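You operate a simulated robot arm through the tools that you are given. There is no shell and no other tool. Be economical: measure what you need, move in short steps, check, and stop when the job is done.

You run a simulated robot arm. Do the job below in one go: nothing can be reset, and whatever is moved stays where it is left.

## Task
Take the orange air hose off the air port and park it.
Fine: air valve shut, vented to nought before the collar is freed; collar locked, regulator shut again.

The check looks at the end state, three seconds after you hand in, the way a careful person would. Anything else that was tipped, shoved, dropped, spilled or broken makes it a failure.

## Robot
A 7-joint arm with a two-finger parallel gripper, fixed in place. Base frame: the origin is at the foot of the arm, x ahead of it, y to its left, z up; the work surface is at about z = 0.86. Readings come in m, degrees, newtons and seconds.
With the tool pointing down near the work surface it reaches from about 0.24 to 0.68 m from the base axis. Its first joint turns from -66.0 to 66.0 degrees. Payload 2.4 kg.
The TCP is the grasp point between the finger pads, 0.03 m short of the fingertips. In the tool frame z runs along the fingers and y along their closing line. Largest opening 0.094 m; finger width 0.028, thickness 0.01; the body of the gripper, 0.05 by 0.096 m, starts 0.055 m behind the TCP.
Orientation is told as [roll, pitch, yaw] about the base's x, y, z axes, in that order, counted from this pose: with the fingers straight down and closing along the base's y, the tool's x points along the base's -x, its y along +y and its z along -z.

## Interface
- The arm moves only by the tool drive_tool. Its argument "plan" is one flat list of numbers, 7 for each row, row after row: the turn, a rotation vector about the tool's x, y, z in degrees, then the shift along the tool's x, y, z in m, then the opening, from 0 (shut) to 1 (fully open). In form: [rx, ry, rz, dx, dy, dz, hand, rx, ry, rz, dx, dy, dz, hand, ...]. A call has 1 to 10 rows; each row shifts and turns the commanded pose from where the row before left it, along the tool's axes as they then stand. A row lasts 0.2 s, in which the tool goes at most 0.05 m and 8.6 degrees; a call with a longer step from one row to the next is refused whole, and so is a gripper value outside its range. Where a pose cannot be reached the arm comes as near as it can. A force on the tool above 90 N (or 10 N above the force at the start of the call, whichever is more), or a blocked arm, ends the call early, and 0.2 s more pass. The fingers move at their own pace (about 0.153 m/s each) and stop on an object; they squeeze with about 26 N. The grip force told is the motor's: it shows also when the fingers shut on nothing. Time passes only in rows, and 0.2 s behind the last, so rows that do not move let the fingers close. It gives the time, the measured TCP pose, the force on the tool (base axes), the opening and the grip force at its end, in the units of the frame above (readings bear some noise), and new pictures: "pictures" is both (left out), scene, wrist or none.
- Cameras (640 x 400 px; columns grow to the right, rows downward): "scene" is fixed at [0.0451, 0.501, 1.424]; the picture's right is [-0.50, -0.87, 0.00], its down [-0.65, 0.38, -0.66] and it looks along [0.57, -0.33, -0.75] (base axes); focal length 214 px, centre (320, 200). "wrist" rides on the gripper at [0.076, 0.014, -0.103] in the tool frame; the picture's right is [-0.18, 0.98, 0.00], its down [-0.75, -0.14, -0.64] and it looks along [-0.63, -0.12, 0.77] (tool axes); focal length 243 px, centre (320, 200). There is no depth. A picture from a camera that has moved, and an enlarged one, comes with that camera's place and axes in the base frame and with its lens.
- zoom(camera, box): a new picture of the part [left, top, right, bottom] of that camera's present view, enlarged. The clock stands still meanwhile.
- job_done(): hands the job in; it is judged then, once.

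Go step by step. Nothing tells you positions but the pictures and the camera data: compare them with the known pose of the tool, close in by small moves and look again before you grip or let go. The budget is 120 turns and 200 pictures, counting those below and the enlarged ones. Unless the task says otherwise, let go and move clear before handing in, and close with one line.

The tools are called after "Request:" as name(argument=value, ...) on one line, values as JSON. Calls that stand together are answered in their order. drive_tool: Moves the arm, as the interface text tells. Its arguments: {"type":"object","properties":{"plan":{"type":"array","items":{"type":"number"}},"pictures":{"type":"string","enum":["both","scene","wrist","none"]}},"required":["plan"]} The other tools are called the same way: zoom (camera, box) takes an enlarged picture of a part of a camera's view; job_done () hands the job in.

At the start:

```text
time: 0.0
ee_pos: [0.4626, -0.0891, 1.1954]
tcp_rot: [0.0, -0.1, 0.0]
ft_force: [-0.5, 0.0, -0.7]
opening: 0.094
grasp_force: 0.1
```

scene: 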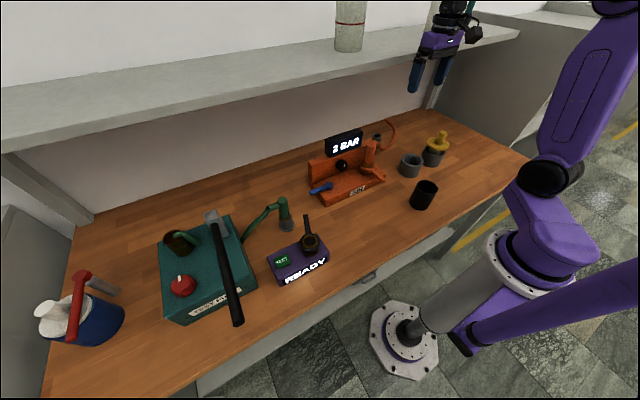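
wrist: 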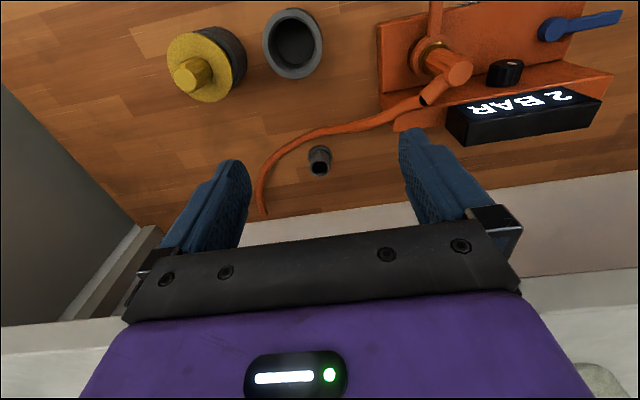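

I see an orange air panel with a "2 BAR" display, a blue lever valve, a black knob and an orange hose. I'll enlarge both views to understand it before moving.

Request:
zoom(camera="scene", box=[290, 110, 460, 216])

Request:
zoom(camera="wrist", box=[240, 0, 640, 220])

Request:
zoom(camera="scene", box=[140, 180, 350, 330])

```text
3.76 times, centred on (375, 163) of scene
camera zoom: at [0.0451, 0.501, 1.424], right [-0.5, -0.87, 0.0], down [-0.65, 0.38, -0.66], along [0.57, -0.33, -0.75], focal length 807 px, centre (113, 339)
```

zoom: 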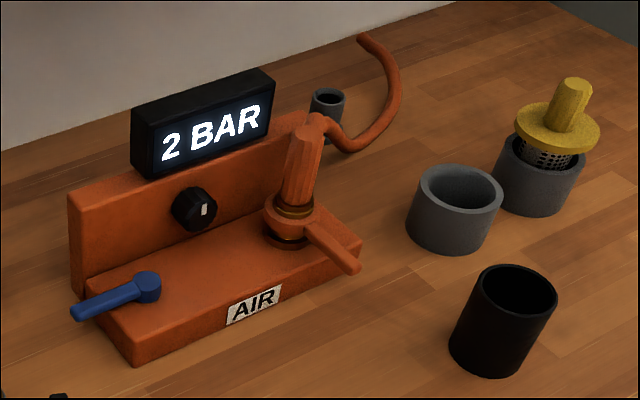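

```text
1.60 times, centred on (440, 110) of wrist
camera zoom: at [0.387, -0.0748, 1.296], right [0.18, 0.98, 0.0], down [0.75, -0.14, 0.64], along [0.63, -0.12, -0.77], focal length 388 px, centre (128, 344)
```

zoom: 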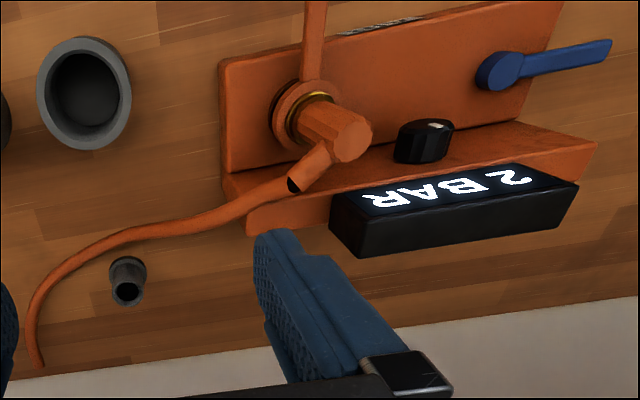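

```text
2.67 times, centred on (245, 255) of scene
camera zoom: at [0.0451, 0.501, 1.424], right [-0.5, -0.87, 0.0], down [-0.65, 0.38, -0.66], along [0.57, -0.33, -0.75], focal length 572 px, centre (520, 53)
```

zoom: 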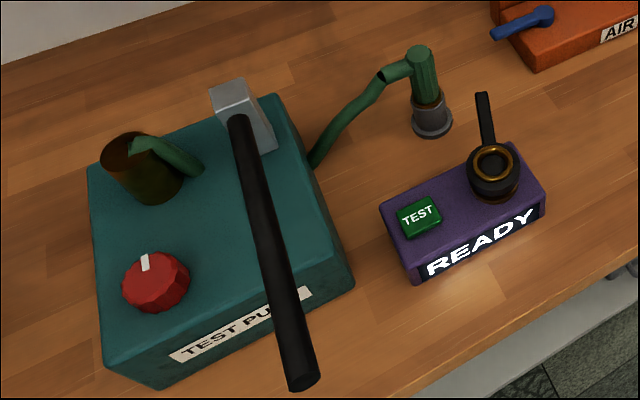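

The panel lies around x 0.44–0.53, y −0.03–0.25. By triangulation the blue lever hub is near (0.477, 0.214, 0.907) with its handle along +y. The knob is near (0.504, 0.147, 0.95), the plug near (0.473, 0.056), and its collar lever points to −x. The small grey post near (0.627, −0.121) looks like the park. I'll move back for a closer look at the panel.

Request:
drive_tool(plan=[0, 0, 0, 0.04, 0.04, 0.02, 0.5, 0, 0, 0, 0.03, 0.04, 0.02, 0.3, 0, 0, 0, 0.03, 0.04, 0.02, 0, 0, 0, 0, 0.02, 0.04, 0, 0, 0, 0, 0, 0, 0.04, 0, 0], pictures="both")

```text
refused: row 1 steps farther than a row can; nothing moved
```

Request:
drive_tool(plan=[0, 0, 0, 0.03, 0.035, 0.01, 0.5, 0, 0, 0, 0.03, 0.035, 0.01, 0.3, 0, 0, 0, 0.03, 0.035, 0.01, 0, 0, 0, 0, 0.02, 0.04, 0, 0, 0, 0, 0, 0, 0.04, 0.01, 0], pictures="both")

```text
time: 1.2
ee_pos: [0.3541, 0.0964, 1.155]
tcp_rot: [0.0, 0.0, -0.1]
ft_force: [-0.5, 0.9, -0.4]
opening: 0.0
grasp_force: 25.7
camera wrist: at [0.277, 0.1112, 1.2551], right [0.18, 0.98, 0.0], down [0.75, -0.14, 0.64], along [0.63, -0.12, -0.77], focal length 243 px, centre (320, 200)
```

scene: 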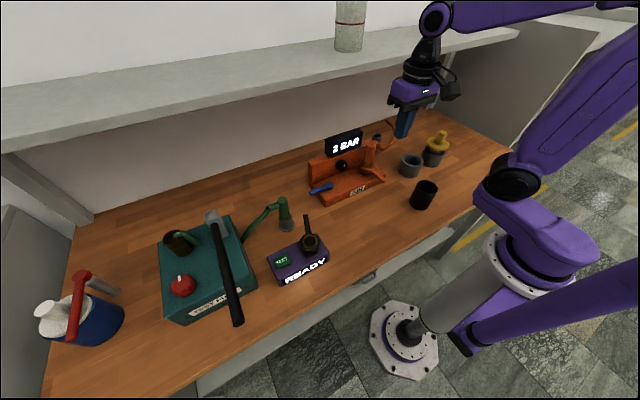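
wrist: 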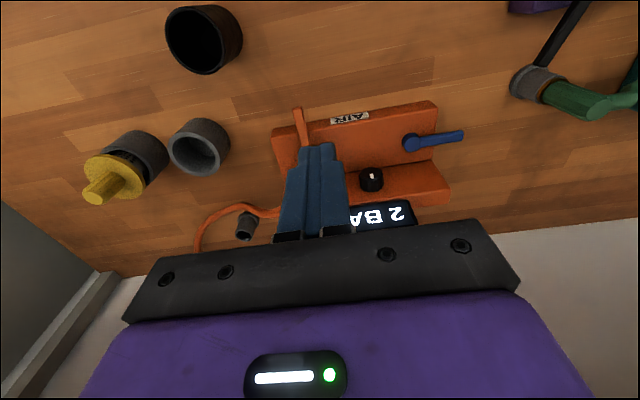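

The panel is in clear view from here, so I'll enlarge it.

Request:
zoom(camera="wrist", box=[270, 80, 480, 220])

Request:
zoom(camera="scene", box=[300, 120, 400, 210])

```text
2.86 times, centred on (375, 150) of wrist
camera zoom: at [0.277, 0.1112, 1.2551], right [0.18, 0.98, 0.0], down [0.75, -0.14, 0.64], along [0.63, -0.12, -0.77], focal length 693 px, centre (163, 343)
```

zoom: 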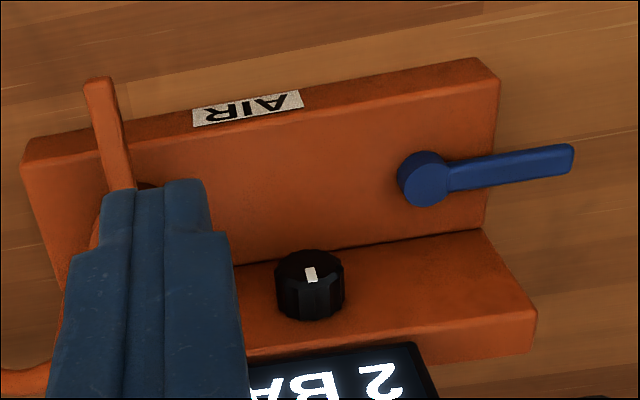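

```text
4.44 times, centred on (350, 165) of scene
camera zoom: at [0.0451, 0.501, 1.424], right [-0.5, -0.87, 0.0], down [-0.65, 0.38, -0.66], along [0.57, -0.33, -0.75], focal length 953 px, centre (187, 356)
```

zoom: 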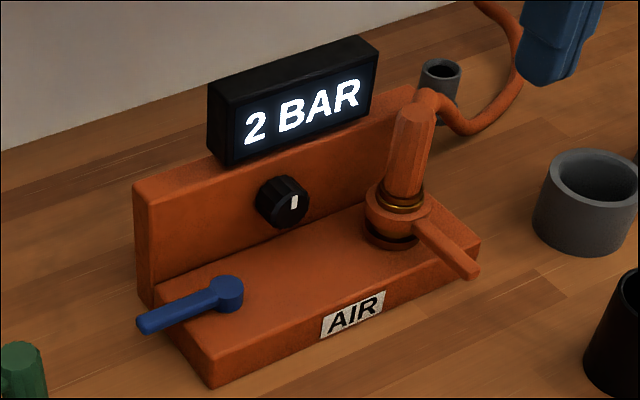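

The knob's pointer is up, and the blue handle lies along the panel, so it is probably open. I'll yaw the tool to straddle the handle, then move over its outer end.

Request:
drive_tool(plan=[0, 0, 8.5, 0, 0, 0, 0, 0, 0, 8.5, 0, 0, 0, 0, 0, 0, 8.5, 0, 0, 0, 0, 0, 0, 8.5, 0, 0, 0, 0, 0, 0, 8.5, 0, 0, 0, 0, 0, 0, 8.5, 0, 0, 0, 0.1, 0, 0, 8.5, 0, 0, 0, 0.2, 0, 0, 8.5, 0, 0, 0, 0.3, 0, 0, 8.5, 0, 0, 0, 0.4, 0, 0, 8.5, 0, 0, 0, 0.4], pictures="none")

Request:
drive_tool(plan=[0, 0, 5, 0, 0, 0, 0.4, 0, 0, 0, 0.045, 0.02, 0, 0.4, 0, 0, 0, 0.045, 0.02, 0, 0.4, 0, 0, 0, 0.045, 0.02, 0, 0.4, 0, 0, 0, 0.044, 0.02, 0, 0.4, 0, 0, 0, 0, 0.043, 0, 0.4, 0, 0, 0, 0, 0, 0.04, 0.4, 0, 0, 0, 0, 0, 0.04, 0.4], pictures="both")

```text
time: 3.4
ee_pos: [0.3531, 0.0963, 1.1557]
tcp_rot: [0.0, 0.1, -85.2]
ft_force: [-0.7, 0.1, 0.3]
opening: 0.0376
grasp_force: 0.1
```

```text
time: 5.2
ee_pos: [0.476, 0.2768, 1.0752]
tcp_rot: [0.1, 0.0, -90.1]
ft_force: [-0.2, 0.2, -0.2]
opening: 0.0375
grasp_force: 0.1
camera wrist: at [0.4897, 0.3512, 1.175], right [0.98, -0.18, 0.0], down [-0.14, -0.75, 0.64], along [-0.12, -0.63, -0.77], focal length 243 px, centre (320, 200)
```

scene: 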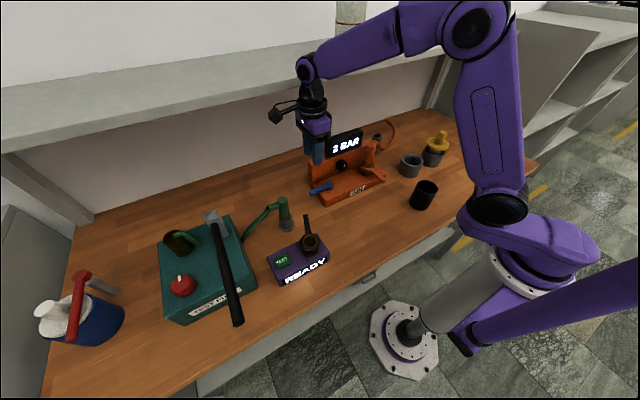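
wrist: 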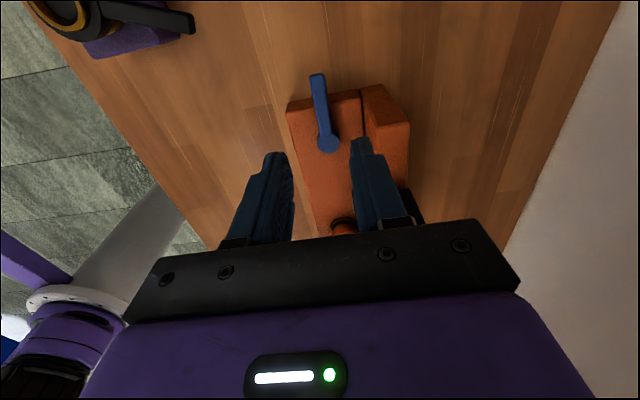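

The estimate holds, with the handle at x≈0.475, y 0.217–0.290. I'll go down around it.

Request:
drive_tool(plan=[0, 0, 0, 0, 0, 0.04, 0.4, 0, 0, 0, 0, 0, 0.04, 0.4, 0, 0, 0, 0, 0, 0.035, 0.4, 0, 0, 0, 0, 0, 0.015, 0.4], pictures="both")

Request:
zoom(camera="scene", box=[280, 130, 380, 210])

```text
time: 6.2
ee_pos: [0.4753, 0.2752, 0.9446]
tcp_rot: [0.0, 0.0, -90.0]
ft_force: [0.3, -0.4, 0.5]
opening: 0.0378
grasp_force: 0.1
camera wrist: at [0.49, 0.3494, 1.0449], right [0.98, -0.18, 0.0], down [-0.14, -0.75, 0.64], along [-0.12, -0.63, -0.77], focal length 243 px, centre (320, 200)
```

scene: 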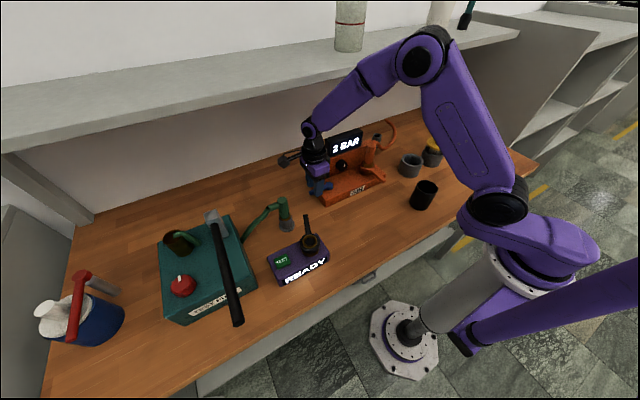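
wrist: 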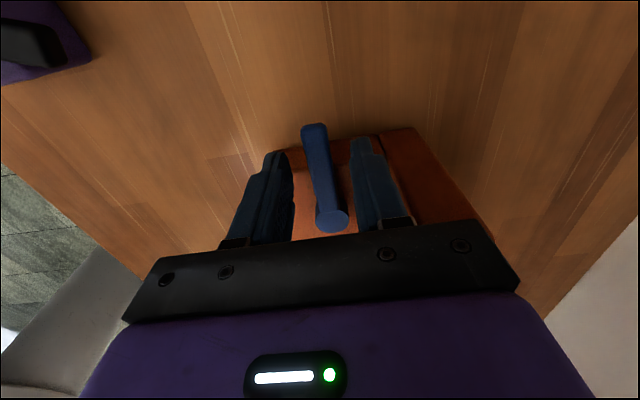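

```text
5.00 times, centred on (330, 170) of scene
camera zoom: at [0.0451, 0.501, 1.424], right [-0.5, -0.87, 0.0], down [-0.65, 0.38, -0.66], along [0.57, -0.33, -0.75], focal length 1072 px, centre (270, 350)
```

zoom: 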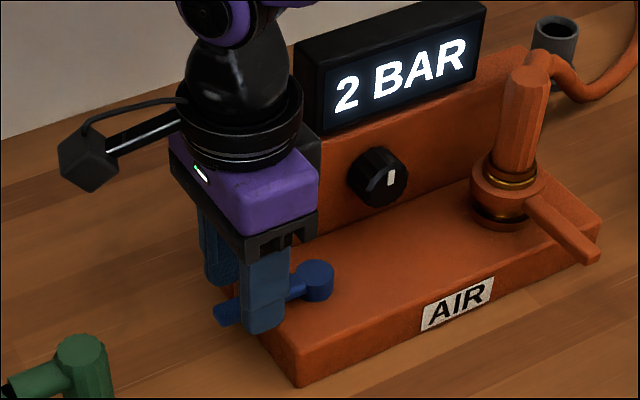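

The fingers straddle the handle. I'll go down another 12 mm and close.

Request:
drive_tool(plan=[0, 0, 0, 0, 0, 0.012, 0.4, 0, 0, 0, 0, 0, 0, 0, 0, 0, 0, 0, 0, 0, 0], pictures="wrist")

Request:
zoom(camera="wrist", box=[220, 100, 440, 240])

Request:
zoom(camera="scene", box=[280, 130, 380, 210])

```text
time: 7.0
ee_pos: [0.4743, 0.2749, 0.9323]
tcp_rot: [-0.1, 0.0, -90.0]
ft_force: [-5.0, -1.8, 2.3]
opening: 0.0158
grasp_force: 44.7
camera wrist: at [0.4897, 0.3503, 1.0329], right [0.98, -0.18, 0.0], down [-0.14, -0.75, 0.64], along [-0.12, -0.63, -0.77], focal length 243 px, centre (320, 200)
```

wrist: 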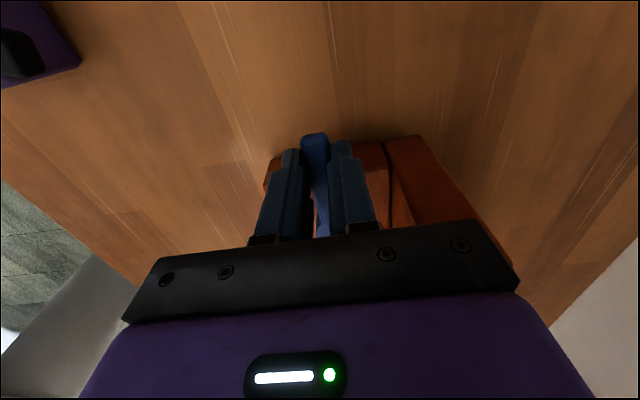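

```text
2.86 times, centred on (330, 170) of wrist
camera zoom: at [0.4897, 0.3503, 1.0329], right [0.98, -0.18, 0.0], down [-0.14, -0.75, 0.64], along [-0.12, -0.63, -0.77], focal length 693 px, centre (291, 286)
```

zoom: 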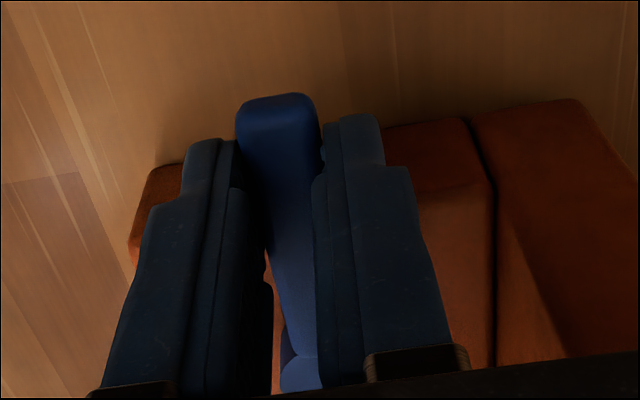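

```text
5.00 times, centred on (330, 170) of scene
camera zoom: at [0.045, 0.5009, 1.4241], right [-0.5, -0.87, 0.0], down [-0.65, 0.38, -0.66], along [0.57, -0.33, -0.75], focal length 1072 px, centre (270, 350)
```

zoom: 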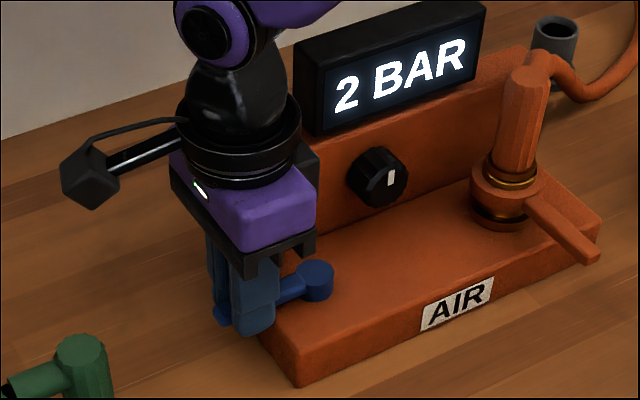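

The handle is gripped (15.8 mm wide). I'll swing it about the hub (radius ~0.06) toward −x, starting with a short arc.

Request:
drive_tool(plan=[0, 0, -8, -0.0006, -0.00835, 0, 0, 0, 0, -8, -0.0006, -0.00835, 0, 0, 0, 0, -8, -0.0006, -0.00835, 0, 0], pictures="scene")

Request:
zoom(camera="scene", box=[280, 130, 380, 210])

```text
time: 7.8
ee_pos: [0.4514, 0.2688, 0.9311]
tcp_rot: [0.1, -0.1, -65.7]
ft_force: [7.6, 1.8, -17.3]
opening: 0.0154
grasp_force: 45.0
```

scene: 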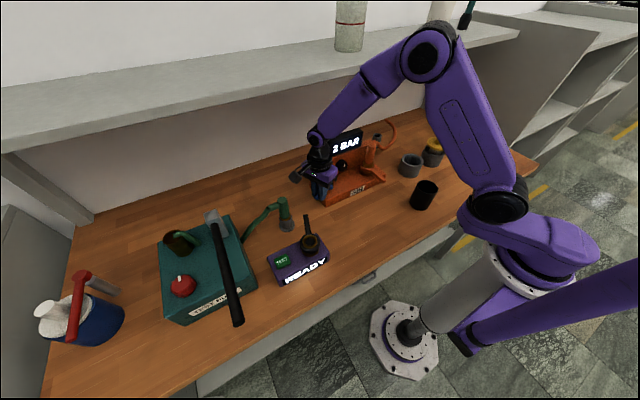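

```text
5.00 times, centred on (330, 170) of scene
camera zoom: at [0.0456, 0.5012, 1.424], right [-0.5, -0.87, 0.0], down [-0.65, 0.38, -0.66], along [0.57, -0.33, -0.75], focal length 1072 px, centre (270, 350)
```

zoom: 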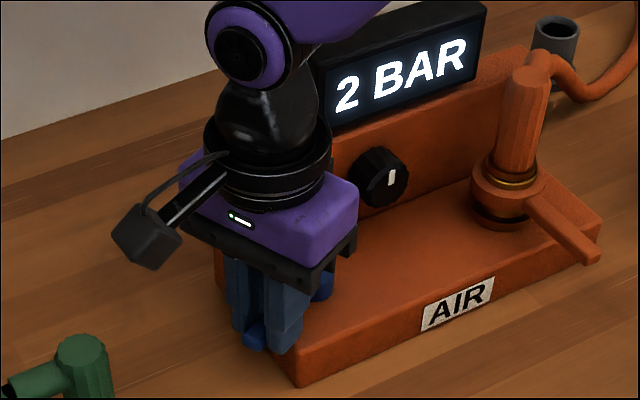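

The handle turns freely in this direction. I'll continue the arc.

Request:
drive_tool(plan=[0, 0, -8, -0.0006, -0.00835, 0, 0, 0, 0, -8, -0.0006, -0.00835, 0, 0, 0, 0, -8, -0.0006, -0.00835, 0, 0, 0, 0, -8, -0.0006, -0.00835, 0, 0], pictures="scene")

Request:
zoom(camera="scene", box=[280, 130, 380, 210])

```text
time: 8.8
ee_pos: [0.4298, 0.2509, 0.9344]
tcp_rot: [0.4, -0.1, -33.7]
ft_force: [26.8, 9.5, -24.6]
opening: 0.0153
grasp_force: 44.7
```

scene: 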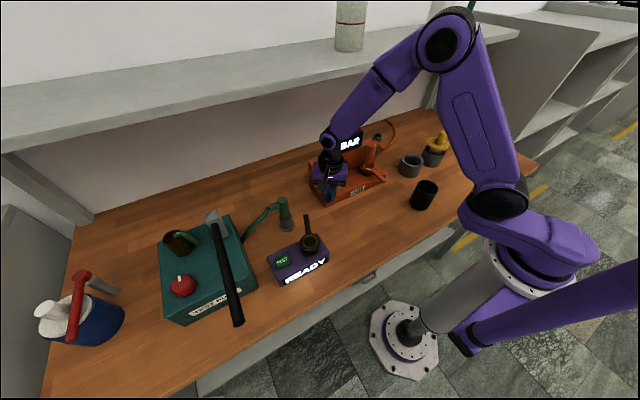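

```text
5.00 times, centred on (330, 170) of scene
camera zoom: at [0.0462, 0.5014, 1.4238], right [-0.5, -0.87, 0.0], down [-0.65, 0.38, -0.66], along [0.57, -0.33, -0.75], focal length 1072 px, centre (270, 350)
```

zoom: 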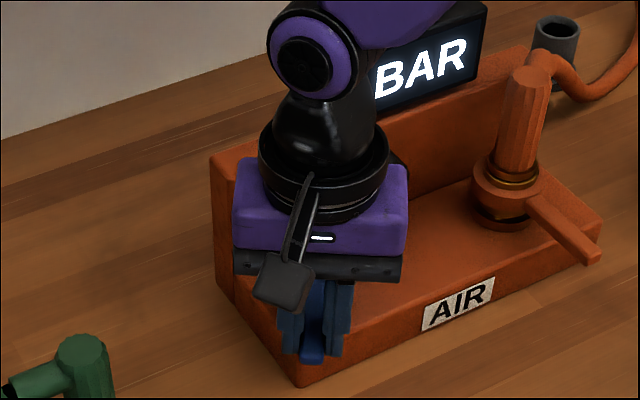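

Force is building, and the fingertips may be rubbing on the base. I'll lift 4 mm while holding, then continue.

Request:
drive_tool(plan=[0, 0, 0, 0, 0, -0.004, 0, 0, 0, 0, 0, 0, 0, 0], pictures="none")

```text
time: 9.4
ee_pos: [0.4266, 0.2502, 0.936]
tcp_rot: [0.3, -0.1, -33.9]
ft_force: [20.6, 14.8, -34.6]
opening: 0.016
grasp_force: 45.1
```

The downward pull was just the held handle, not rubbing. I'll undo the lift and carry on.

Request:
drive_tool(plan=[0, 0, -8, -0.0006, -0.00835, 0.004, 0, 0, 0, -8, -0.0006, -0.00835, 0, 0, 0, 0, -8, -0.0006, -0.00835, 0, 0, 0, 0, 0, 0, 0, 0, 0], pictures="scene")

Request:
zoom(camera="scene", box=[280, 130, 380, 210])

```text
time: 10.4
ee_pos: [0.4193, 0.2292, 0.9334]
tcp_rot: [0.4, -0.5, -9.5]
ft_force: [0.3, 25.3, 33.9]
opening: 0.0158
grasp_force: 45.4
```

scene: 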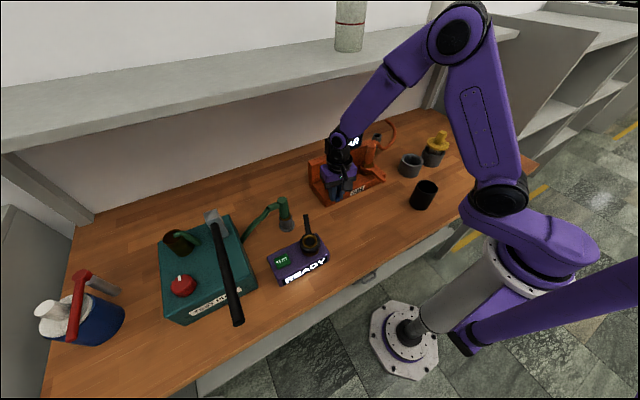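

```text
5.00 times, centred on (330, 170) of scene
camera zoom: at [0.0447, 0.5014, 1.4239], right [-0.5, -0.87, 0.0], down [-0.65, 0.38, -0.66], along [0.57, -0.33, -0.75], focal length 1072 px, centre (270, 350)
```

zoom: 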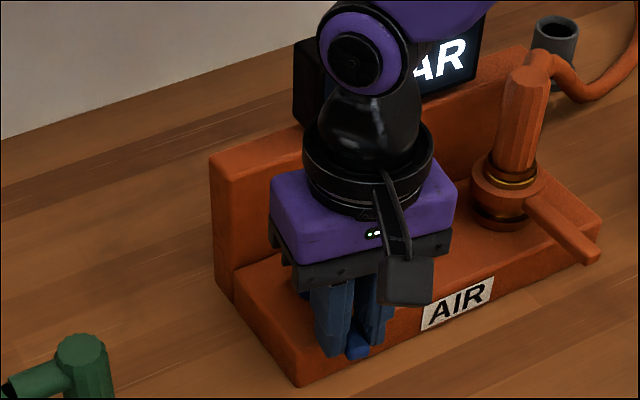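

It's about 76° round. I'll push the last bit to its stop.

Request:
drive_tool(plan=[0, 0, -6, 0, -0.0065, 0, 0, 0, 0, -5, 0, -0.0055, 0, 0, 0, 0, -3, 0, -0.004, 0, 0, 0, 0, 0, 0, 0, 0, 0], pictures="none")

```text
time: 11.4
ee_pos: [0.4182, 0.218, 0.9335]
tcp_rot: [0.6, -0.7, 4.2]
ft_force: [6.8, 48.4, 15.0]
opening: 0.0166
grasp_force: 45.0
```

The force jumped to 48 N, so it's at its stop, near 90°. I'll release, rise and look.

Request:
drive_tool(plan=[0, 0, 0, 0, 0.006, 0, 0.1, 0, 0, 0, 0, 0, 0, 0.4, 0, 0, 0, 0, 0, -0.045, 0.4, 0, 0, 0, 0, 0, -0.045, 0.4, 0, 0, 0, 0.03, 0, -0.035, 0.4, 0, 0, 0, 0.04, 0, -0.02, 0.4, 0, 0, 0, 0.04, 0, 0, 0.4], pictures="both")

Request:
zoom(camera="wrist", box=[220, 60, 460, 220])

Request:
zoom(camera="scene", box=[280, 130, 400, 210])

```text
time: 13.0
ee_pos: [0.3056, 0.2074, 1.0771]
tcp_rot: [0.0, 0.1, 4.0]
ft_force: [0.4, -0.3, -0.5]
opening: 0.0374
grasp_force: 0.1
camera wrist: at [0.2307, 0.2157, 1.1777], right [0.11, 0.99, 0.0], down [0.76, -0.09, 0.64], along [0.64, -0.07, -0.77], focal length 243 px, centre (320, 200)
```

scene: 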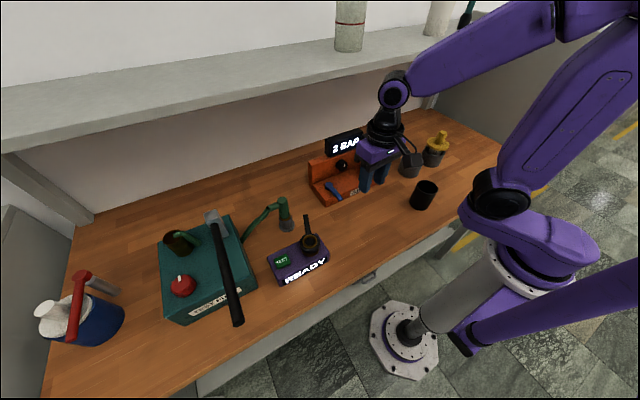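
wrist: 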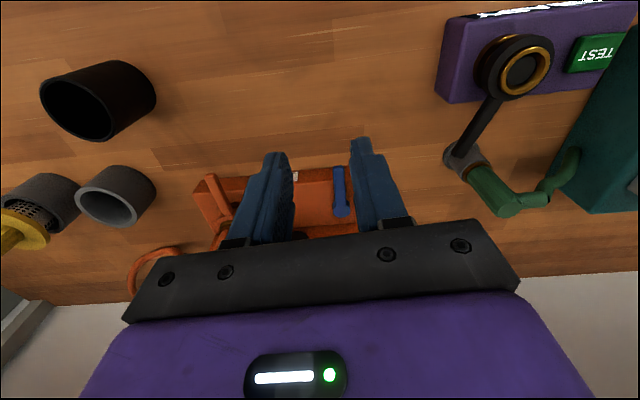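

```text
2.50 times, centred on (340, 140) of wrist
camera zoom: at [0.2307, 0.2157, 1.1777], right [0.11, 0.99, 0.0], down [0.76, -0.09, 0.64], along [0.64, -0.07, -0.77], focal length 606 px, centre (270, 350)
```

zoom: 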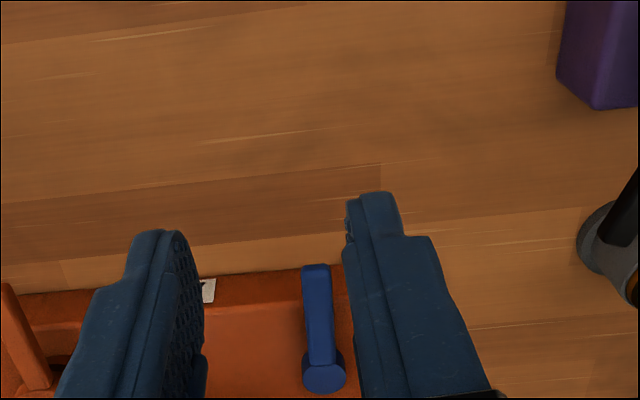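

```text
5.00 times, centred on (340, 170) of scene
camera zoom: at [0.0452, 0.501, 1.424], right [-0.5, -0.87, 0.0], down [-0.65, 0.38, -0.66], along [0.57, -0.33, -0.75], focal length 1072 px, centre (220, 350)
```

zoom: 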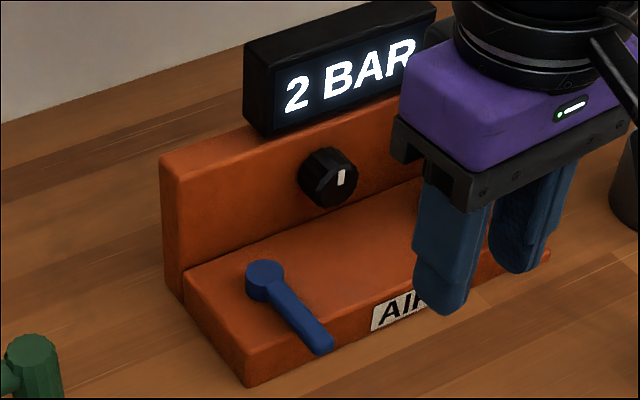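

The air valve is shut (handle across the panel), but the display still holds 2 BAR, so the trapped pressure must be vented with the regulator knob. I'll bring the tool horizontal, facing the knob, with the camera on the +y side and then up.

Request:
drive_tool(plan=[0, 0, 8.5, -0.02, 0, -0.02, 0.6, 0, 0, 8.5, -0.02, 0, -0.02, 0.6, 0, 0, 8.5, 0, 0, 0, 0.6, 0, 0, 8.5, 0, 0, 0, 0.6, 0, 0, 8.5, 0, 0, 0, 0.6, 0, 0, 8.5, 0, 0, 0, 0.6, 0, 0, 8.5, 0, 0, 0, 0.6, 0, 0, 8.5, 0, 0, 0, 0.6, 0, 0, 8.5, 0, 0, 0, 0.6, 0, 0, 8.5, 0, 0, 0, 0.6], pictures="none")

Request:
drive_tool(plan=[0, 0, 8.5, 0, 0, 0, 0.6, -8.5, 0, 0, 0, 0, 0, 0.6, -8.5, 0, 0, 0, 0, 0, 0.6, -8.5, 0, 0, 0, 0, 0, 0.6, -8.5, 0, 0, 0, 0, 0, 0.6, -8.5, 0, 0, 0, 0, 0, 0.6, -8.5, 0, 0, 0, 0, 0, 0.6, -8.5, 0, 0, 0, 0, 0, 0.6], pictures="both")

```text
time: 15.2
ee_pos: [0.3443, 0.2072, 1.1181]
tcp_rot: [0.0, 0.1, -81.0]
ft_force: [0.4, 0.4, 0.2]
opening: 0.0565
grasp_force: 0.0
```

```text
time: 17.0
ee_pos: [0.3443, 0.1758, 1.189]
tcp_rot: [59.2, 0.1, -89.3]
ft_force: [0.1, -0.7, 0.1]
opening: 0.0564
grasp_force: 0.1
out of reach, approached as far as the arm can: row 7, 8
camera wrist: at [0.2632, 0.2494, 1.2523], right [0.51, -0.18, 0.84], down [-0.61, -0.76, 0.21], along [0.61, -0.62, -0.49], focal length 243 px, centre (320, 200)
```

scene: 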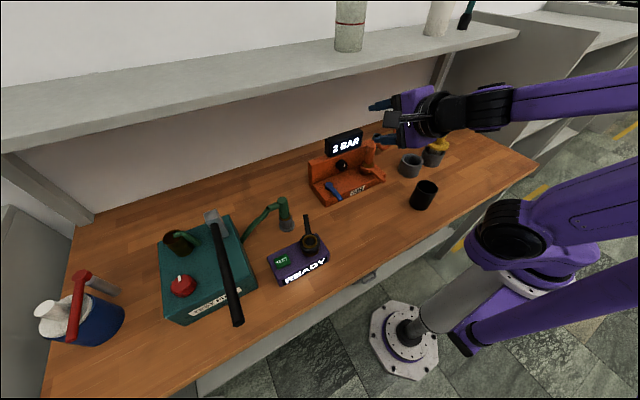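
wrist: 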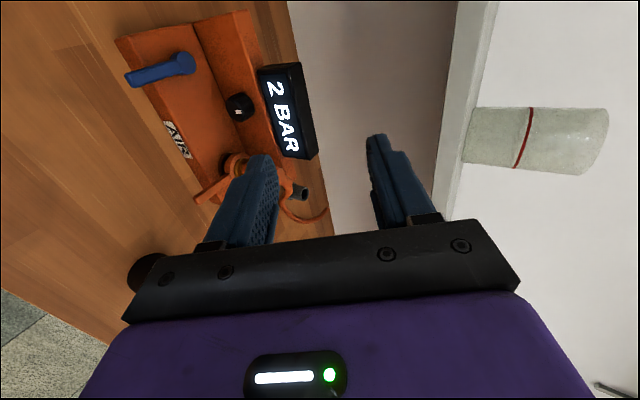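

I'm too close in for a horizontal tool at this spot. I'll move forward, then finish tilting.

Request:
drive_tool(plan=[0, 0, 0, -0.02, 0.02, 0.034, 0.6, 0, 0, 0, 0, 0.0, 0.045, 0.6, 0, 0, 0, 0, -0.02, 0.04, 0.6], pictures="none")

Request:
drive_tool(plan=[-8, 0, 0, 0, 0, 0, 0.6, -8, 0, 0, 0, 0, 0, 0.6, -8, 0, 0, 0, 0, 0, 0.6], pictures="scene")

```text
time: 17.8
ee_pos: [0.3907, 0.146, 1.1737]
tcp_rot: [56.4, 1.1, -87.0]
ft_force: [-0.2, 0.2, 0.4]
opening: 0.0563
grasp_force: 0.0
out of reach, approached as far as the arm can: row 2, 3
```

```text
time: 18.6
ee_pos: [0.3753, 0.1263, 1.2462]
tcp_rot: [72.0, 1.2, -86.9]
ft_force: [0.8, -0.2, -0.6]
opening: 0.0564
grasp_force: 0.0
out of reach, approached as far as the arm can: row 1, 2, 3
```

scene: 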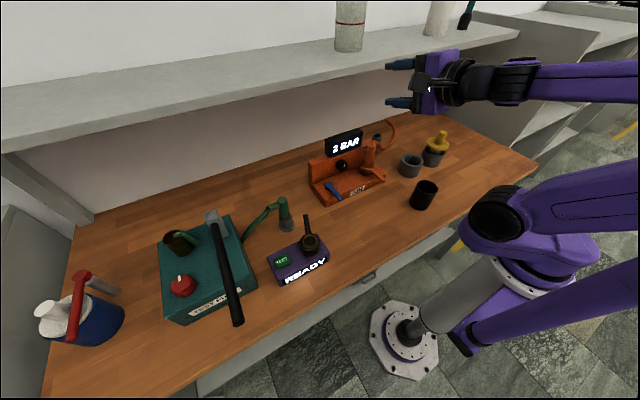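

Fully horizontal is out of the arm's range, so I'll work the knob with the tool nearly vertical (leaning back ~20°), fingers closing along y, and roll about the knob's axis. First I'll undo the tilt and yaw.

Request:
drive_tool(plan=[8.5, 0, 0, 0, 0, 0, 0.6, 8.5, 0, 0, 0, 0, 0, 0.6, 8.5, 0, 0, 0, 0, 0, 0.6, 8.5, 0, 0, 0, 0, 0, 0.6, 8.5, 0, 0, 0, 0, 0, 0.6, 8.5, 0, 0, 0, 0, 0, 0.6, 8.5, 0, 0, 0, 0, 0, 0.6, 8.5, 0, 0, 0, 0, 0, 0.6], pictures="none")

Request:
drive_tool(plan=[0, 0, -8.5, 0, 0, 0, 0.6, 0, 0, -8.5, 0, 0, 0, 0.6, 0, 0, -8.5, 0, 0, 0, 0.6, 0, 0, -8.5, 0, 0, 0, 0.6, 0, 0, -8.5, 0, 0, 0, 0.6, 0, 0, -8.5, 0, 0, 0, 0.6, 0, 0, -8.5, 0, 0, 0, 0.6, 0, 0, -8.5, 0, 0, 0, 0.6, 0, 0, -8.5, 0, 0, 0, 0.6, 0, 0, -8.5, 0, 0, 0, 0.6], pictures="none")

```text
time: 20.4
ee_pos: [0.3905, 0.1307, 1.2125]
tcp_rot: [4.2, 1.3, -87.0]
ft_force: [-0.7, -0.2, 1.2]
opening: 0.0562
grasp_force: 0.2
out of reach, approached as far as the arm can: row 1, 2
```

```text
time: 22.6
ee_pos: [0.3916, 0.1307, 1.2123]
tcp_rot: [1.6, -4.3, -1.9]
ft_force: [-0.1, -0.3, -0.3]
opening: 0.0565
grasp_force: 0.1
```

Request:
drive_tool(plan=[1.6, 0, -1.9, 0, 0, 0, 0.6, 0, -8, 0, 0, 0, 0, 0.6, 0, -8, 0, 0, 0, 0, 0.6, 0, 0, 0, -0.005, 0.01, 0.04, 0.6, 0, 0, 0, -0.005, 0.007, 0.04, 0.6], pictures="both")

Request:
zoom(camera="wrist", box=[200, 60, 440, 220])

```text
time: 23.8
ee_pos: [0.4306, 0.1501, 1.1402]
tcp_rot: [-0.2, -20.3, -0.1]
ft_force: [-0.5, -0.5, -0.4]
opening: 0.0562
grasp_force: 0.0
camera wrist: at [0.3229, 0.1637, 1.2076], right [0.18, 0.98, 0.06], down [0.48, -0.14, 0.86], along [0.86, -0.12, -0.5], focal length 243 px, centre (320, 200)
```

scene: 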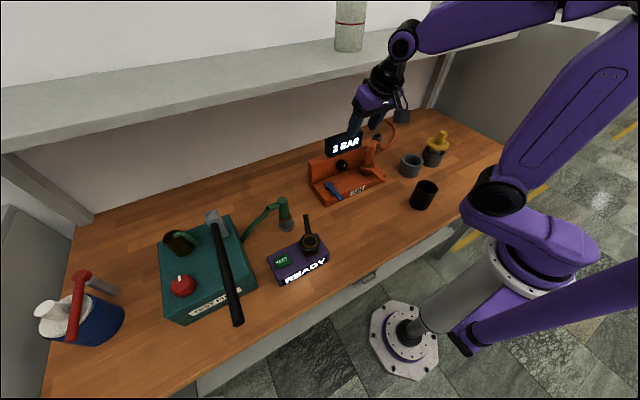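
wrist: 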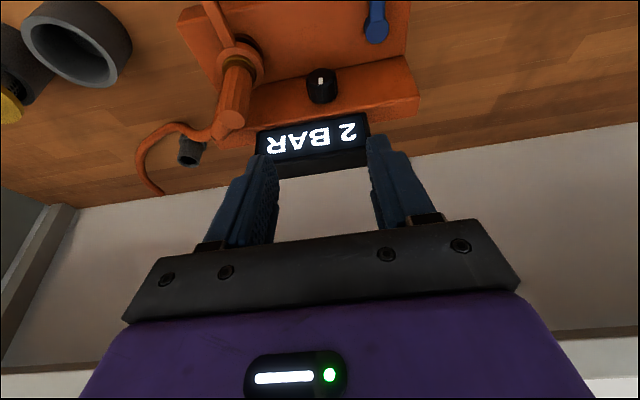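

```text
2.50 times, centred on (320, 140) of wrist
camera zoom: at [0.3229, 0.1637, 1.2076], right [0.18, 0.98, 0.06], down [0.48, -0.14, 0.86], along [0.86, -0.12, -0.5], focal length 606 px, centre (320, 350)
```

zoom: 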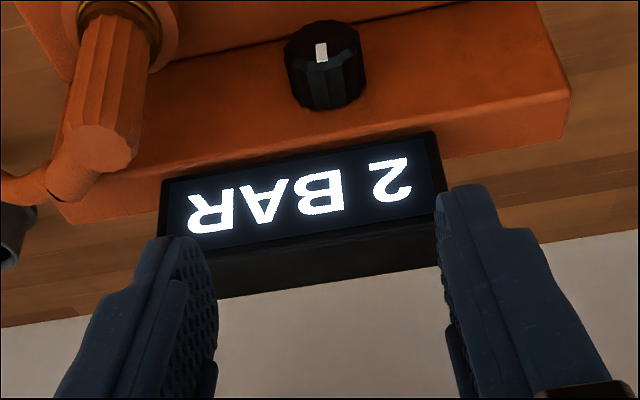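

The knob face is near (0.490, 0.149, 0.957), and moving along the tool axis takes me onto it. I'll approach most of the way and check.

Request:
drive_tool(plan=[0, 0, 0, 0.004, -0.001, 0.045, 0.6, 0, 0, 0, 0, 0, 0.045, 0.6, 0, 0, 0, 0, 0, 0.04, 0.6, 0, 0, 0, 0, 0, 0.015, 0.6], pictures="both")

Request:
zoom(camera="wrist", box=[220, 80, 440, 240])

Request:
zoom(camera="scene", box=[290, 110, 410, 200])

```text
time: 24.8
ee_pos: [0.4744, 0.1492, 1.002]
tcp_rot: [-0.2, -20.2, -0.1]
ft_force: [0.4, 0.8, -0.2]
opening: 0.0563
grasp_force: 0.1
camera wrist: at [0.3684, 0.1624, 1.0706], right [0.18, 0.98, 0.06], down [0.48, -0.14, 0.86], along [0.86, -0.12, -0.5], focal length 243 px, centre (320, 200)
```

scene: 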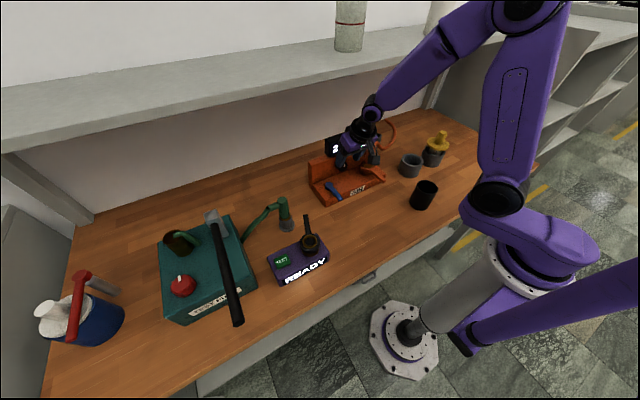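
wrist: 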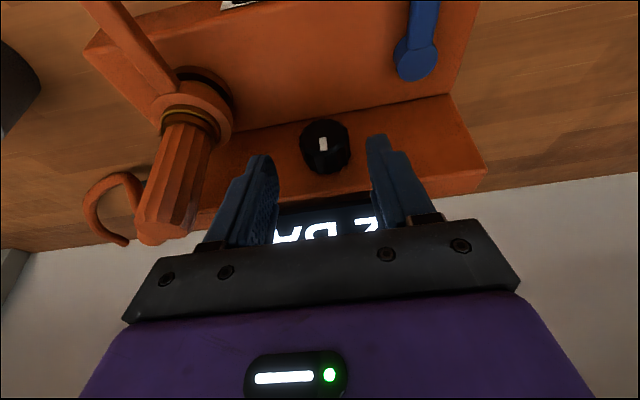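

```text
2.50 times, centred on (330, 160) of wrist
camera zoom: at [0.3684, 0.1624, 1.0706], right [0.18, 0.98, 0.06], down [0.48, -0.14, 0.86], along [0.86, -0.12, -0.5], focal length 606 px, centre (295, 300)
```

zoom: 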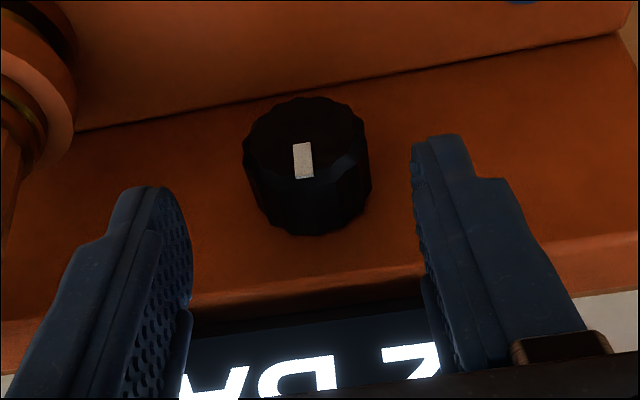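

```text
4.44 times, centred on (350, 155) of scene
camera zoom: at [0.0451, 0.501, 1.424], right [-0.5, -0.87, 0.0], down [-0.65, 0.38, -0.66], along [0.57, -0.33, -0.75], focal length 953 px, centre (187, 400)
```

zoom: 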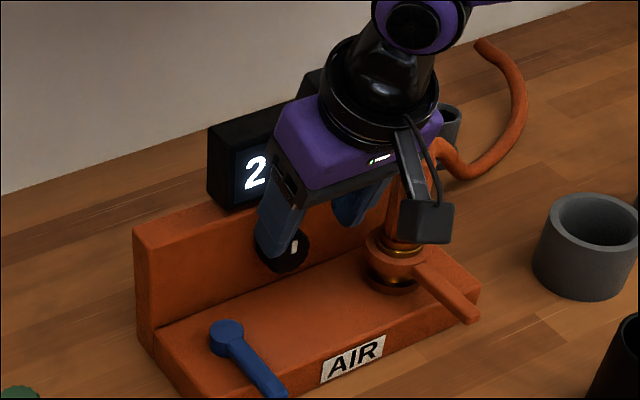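

Alignment is good: the knob is centred between the fingers and its pointer is straight up. I'll go the last 27 mm and grip.

Request:
drive_tool(plan=[0, 0, 0, -0.002, 0.002, 0.015, 0.6, 0, 0, 0, 0, 0, 0.012, 0.6, 0, 0, 0, 0, 0, 0, 0.1, 0, 0, 0, 0, 0, 0, 0.1], pictures="wrist")

Request:
zoom(camera="wrist", box=[220, 80, 440, 240])

Request:
zoom(camera="scene", box=[290, 110, 410, 200])

```text
time: 25.8
ee_pos: [0.4863, 0.1501, 0.9789]
tcp_rot: [-0.1, -20.3, -0.2]
ft_force: [-2.9, 3.4, 3.3]
opening: 0.0334
grasp_force: 45.4
camera wrist: at [0.3792, 0.1643, 1.0473], right [0.17, 0.98, 0.06], down [0.48, -0.14, 0.86], along [0.86, -0.12, -0.5], focal length 243 px, centre (320, 200)
```

wrist: 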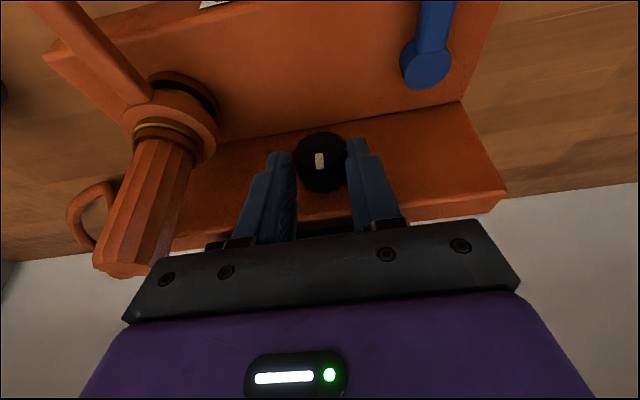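

```text
2.50 times, centred on (330, 160) of wrist
camera zoom: at [0.3792, 0.1643, 1.0473], right [0.17, 0.98, 0.06], down [0.48, -0.14, 0.86], along [0.86, -0.12, -0.5], focal length 606 px, centre (295, 300)
```

zoom: 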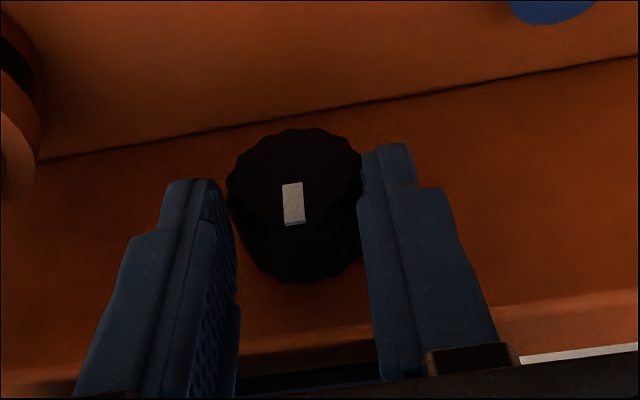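

```text
4.44 times, centred on (350, 155) of scene
camera zoom: at [0.045, 0.5011, 1.424], right [-0.5, -0.87, 0.0], down [-0.65, 0.38, -0.66], along [0.57, -0.33, -0.75], focal length 953 px, centre (187, 400)
```

zoom: 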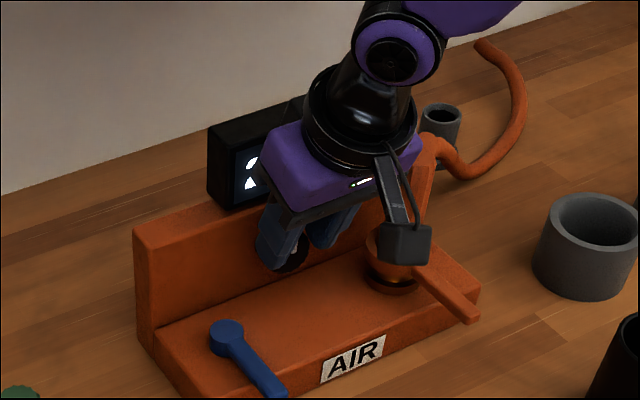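

It's held, but only by the tip edges. I'll reseat 8 mm deeper, then try a gentle counter-clockwise turn (gripper swinging to +y) and watch the force.

Request:
drive_tool(plan=[0, 0, 0, 0, 0, 0, 0.5, 0, 0, 0, 0.002, 0, 0.009, 0.5, 0, 0, 0, 0, 0, 0, 0.1, 0, 0, 0, 0, 0, 0, 0.1, 7.5, 0, -2.7, 0, 0.0026, 0.0002, 0.1, 7.5, 0, -2.7, 0, 0.0026, 0.0002, 0.1], pictures="wrist")

Request:
zoom(camera="wrist", box=[220, 80, 440, 240])

Request:
zoom(camera="scene", box=[290, 110, 410, 200])

```text
time: 27.2
ee_pos: [0.4869, 0.1577, 0.969]
tcp_rot: [-16.8, -19.7, 5.6]
ft_force: [-2.5, 18.5, -0.4]
opening: 0.0352
grasp_force: 44.9
camera wrist: at [0.3807, 0.1894, 1.0307], right [0.18, 0.96, -0.21], down [0.48, 0.1, 0.87], along [0.86, -0.25, -0.45], focal length 243 px, centre (320, 200)
```

wrist: 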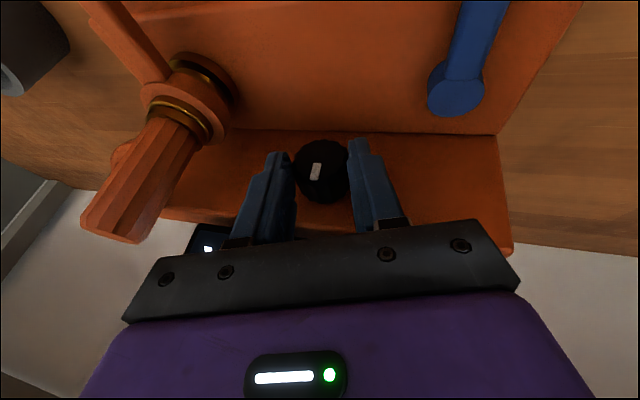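

```text
2.50 times, centred on (330, 160) of wrist
camera zoom: at [0.3807, 0.1894, 1.0307], right [0.18, 0.96, -0.21], down [0.48, 0.1, 0.87], along [0.86, -0.25, -0.45], focal length 606 px, centre (295, 300)
```

zoom: 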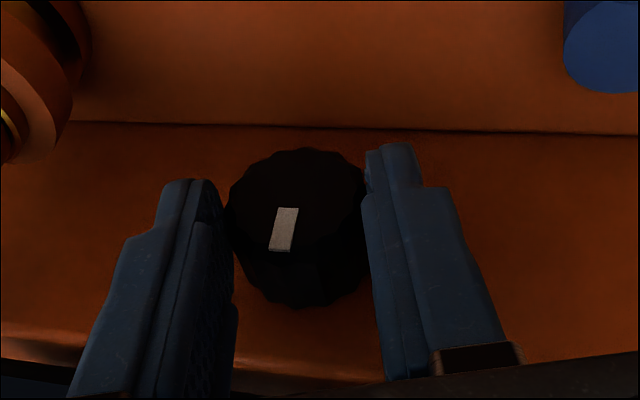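

```text
4.44 times, centred on (350, 155) of scene
camera zoom: at [0.0451, 0.5014, 1.4239], right [-0.5, -0.87, 0.0], down [-0.65, 0.38, -0.66], along [0.57, -0.33, -0.75], focal length 953 px, centre (187, 400)
```

zoom: 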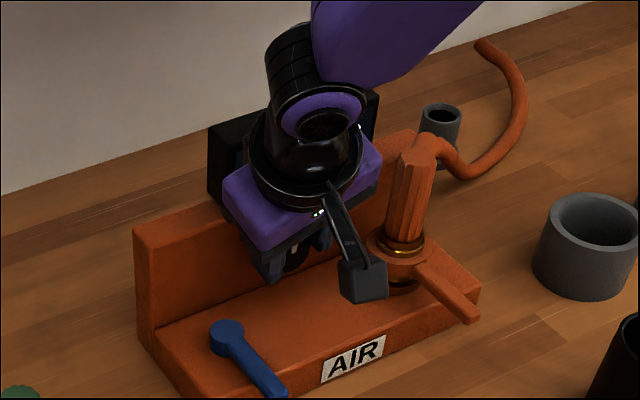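

The pointer stayed upright while the fingers slipped, so counter-clockwise is its stop. I'll open, roll further to +y, regrip and turn clockwise.

Request:
drive_tool(plan=[0, 0, 0, 0, 0, 0, 0.5, 7.5, 0, -2.7, 0, 0.0026, 0.0002, 0.5, 7.5, 0, -2.7, 0, 0.0026, 0.0002, 0.5, 7.5, 0, -2.7, 0, 0.0026, 0.0002, 0.5, 0, 0, 0, 0, 0, 0, 0.5], pictures="wrist")

Request:
zoom(camera="wrist", box=[220, 80, 440, 240])

Request:
zoom(camera="scene", box=[290, 110, 410, 200])

```text
time: 28.4
ee_pos: [0.4875, 0.162, 0.9667]
tcp_rot: [-42.0, -15.6, 12.9]
ft_force: [0.6, -0.7, 0.0]
opening: 0.047
grasp_force: 0.1
camera wrist: at [0.3811, 0.2169, 1.0081], right [0.18, 0.79, -0.58], down [0.49, 0.45, 0.75], along [0.85, -0.42, -0.3], focal length 243 px, centre (320, 200)
```

wrist: 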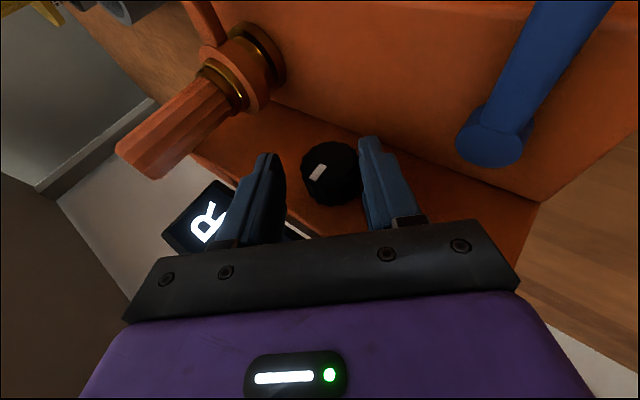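

```text
2.50 times, centred on (330, 160) of wrist
camera zoom: at [0.3811, 0.2169, 1.0081], right [0.18, 0.79, -0.58], down [0.49, 0.45, 0.75], along [0.85, -0.42, -0.3], focal length 606 px, centre (295, 300)
```

zoom: 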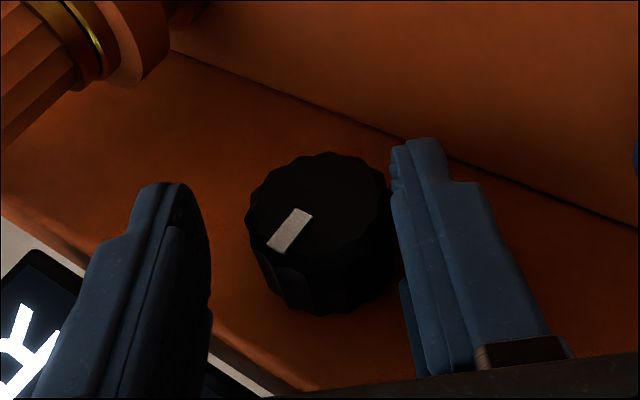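

```text
4.44 times, centred on (350, 155) of scene
camera zoom: at [0.0451, 0.501, 1.424], right [-0.5, -0.87, 0.0], down [-0.65, 0.38, -0.66], along [0.57, -0.33, -0.75], focal length 953 px, centre (187, 400)
```

zoom: 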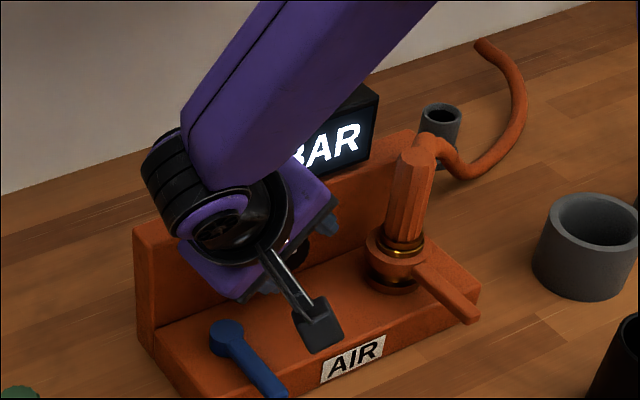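

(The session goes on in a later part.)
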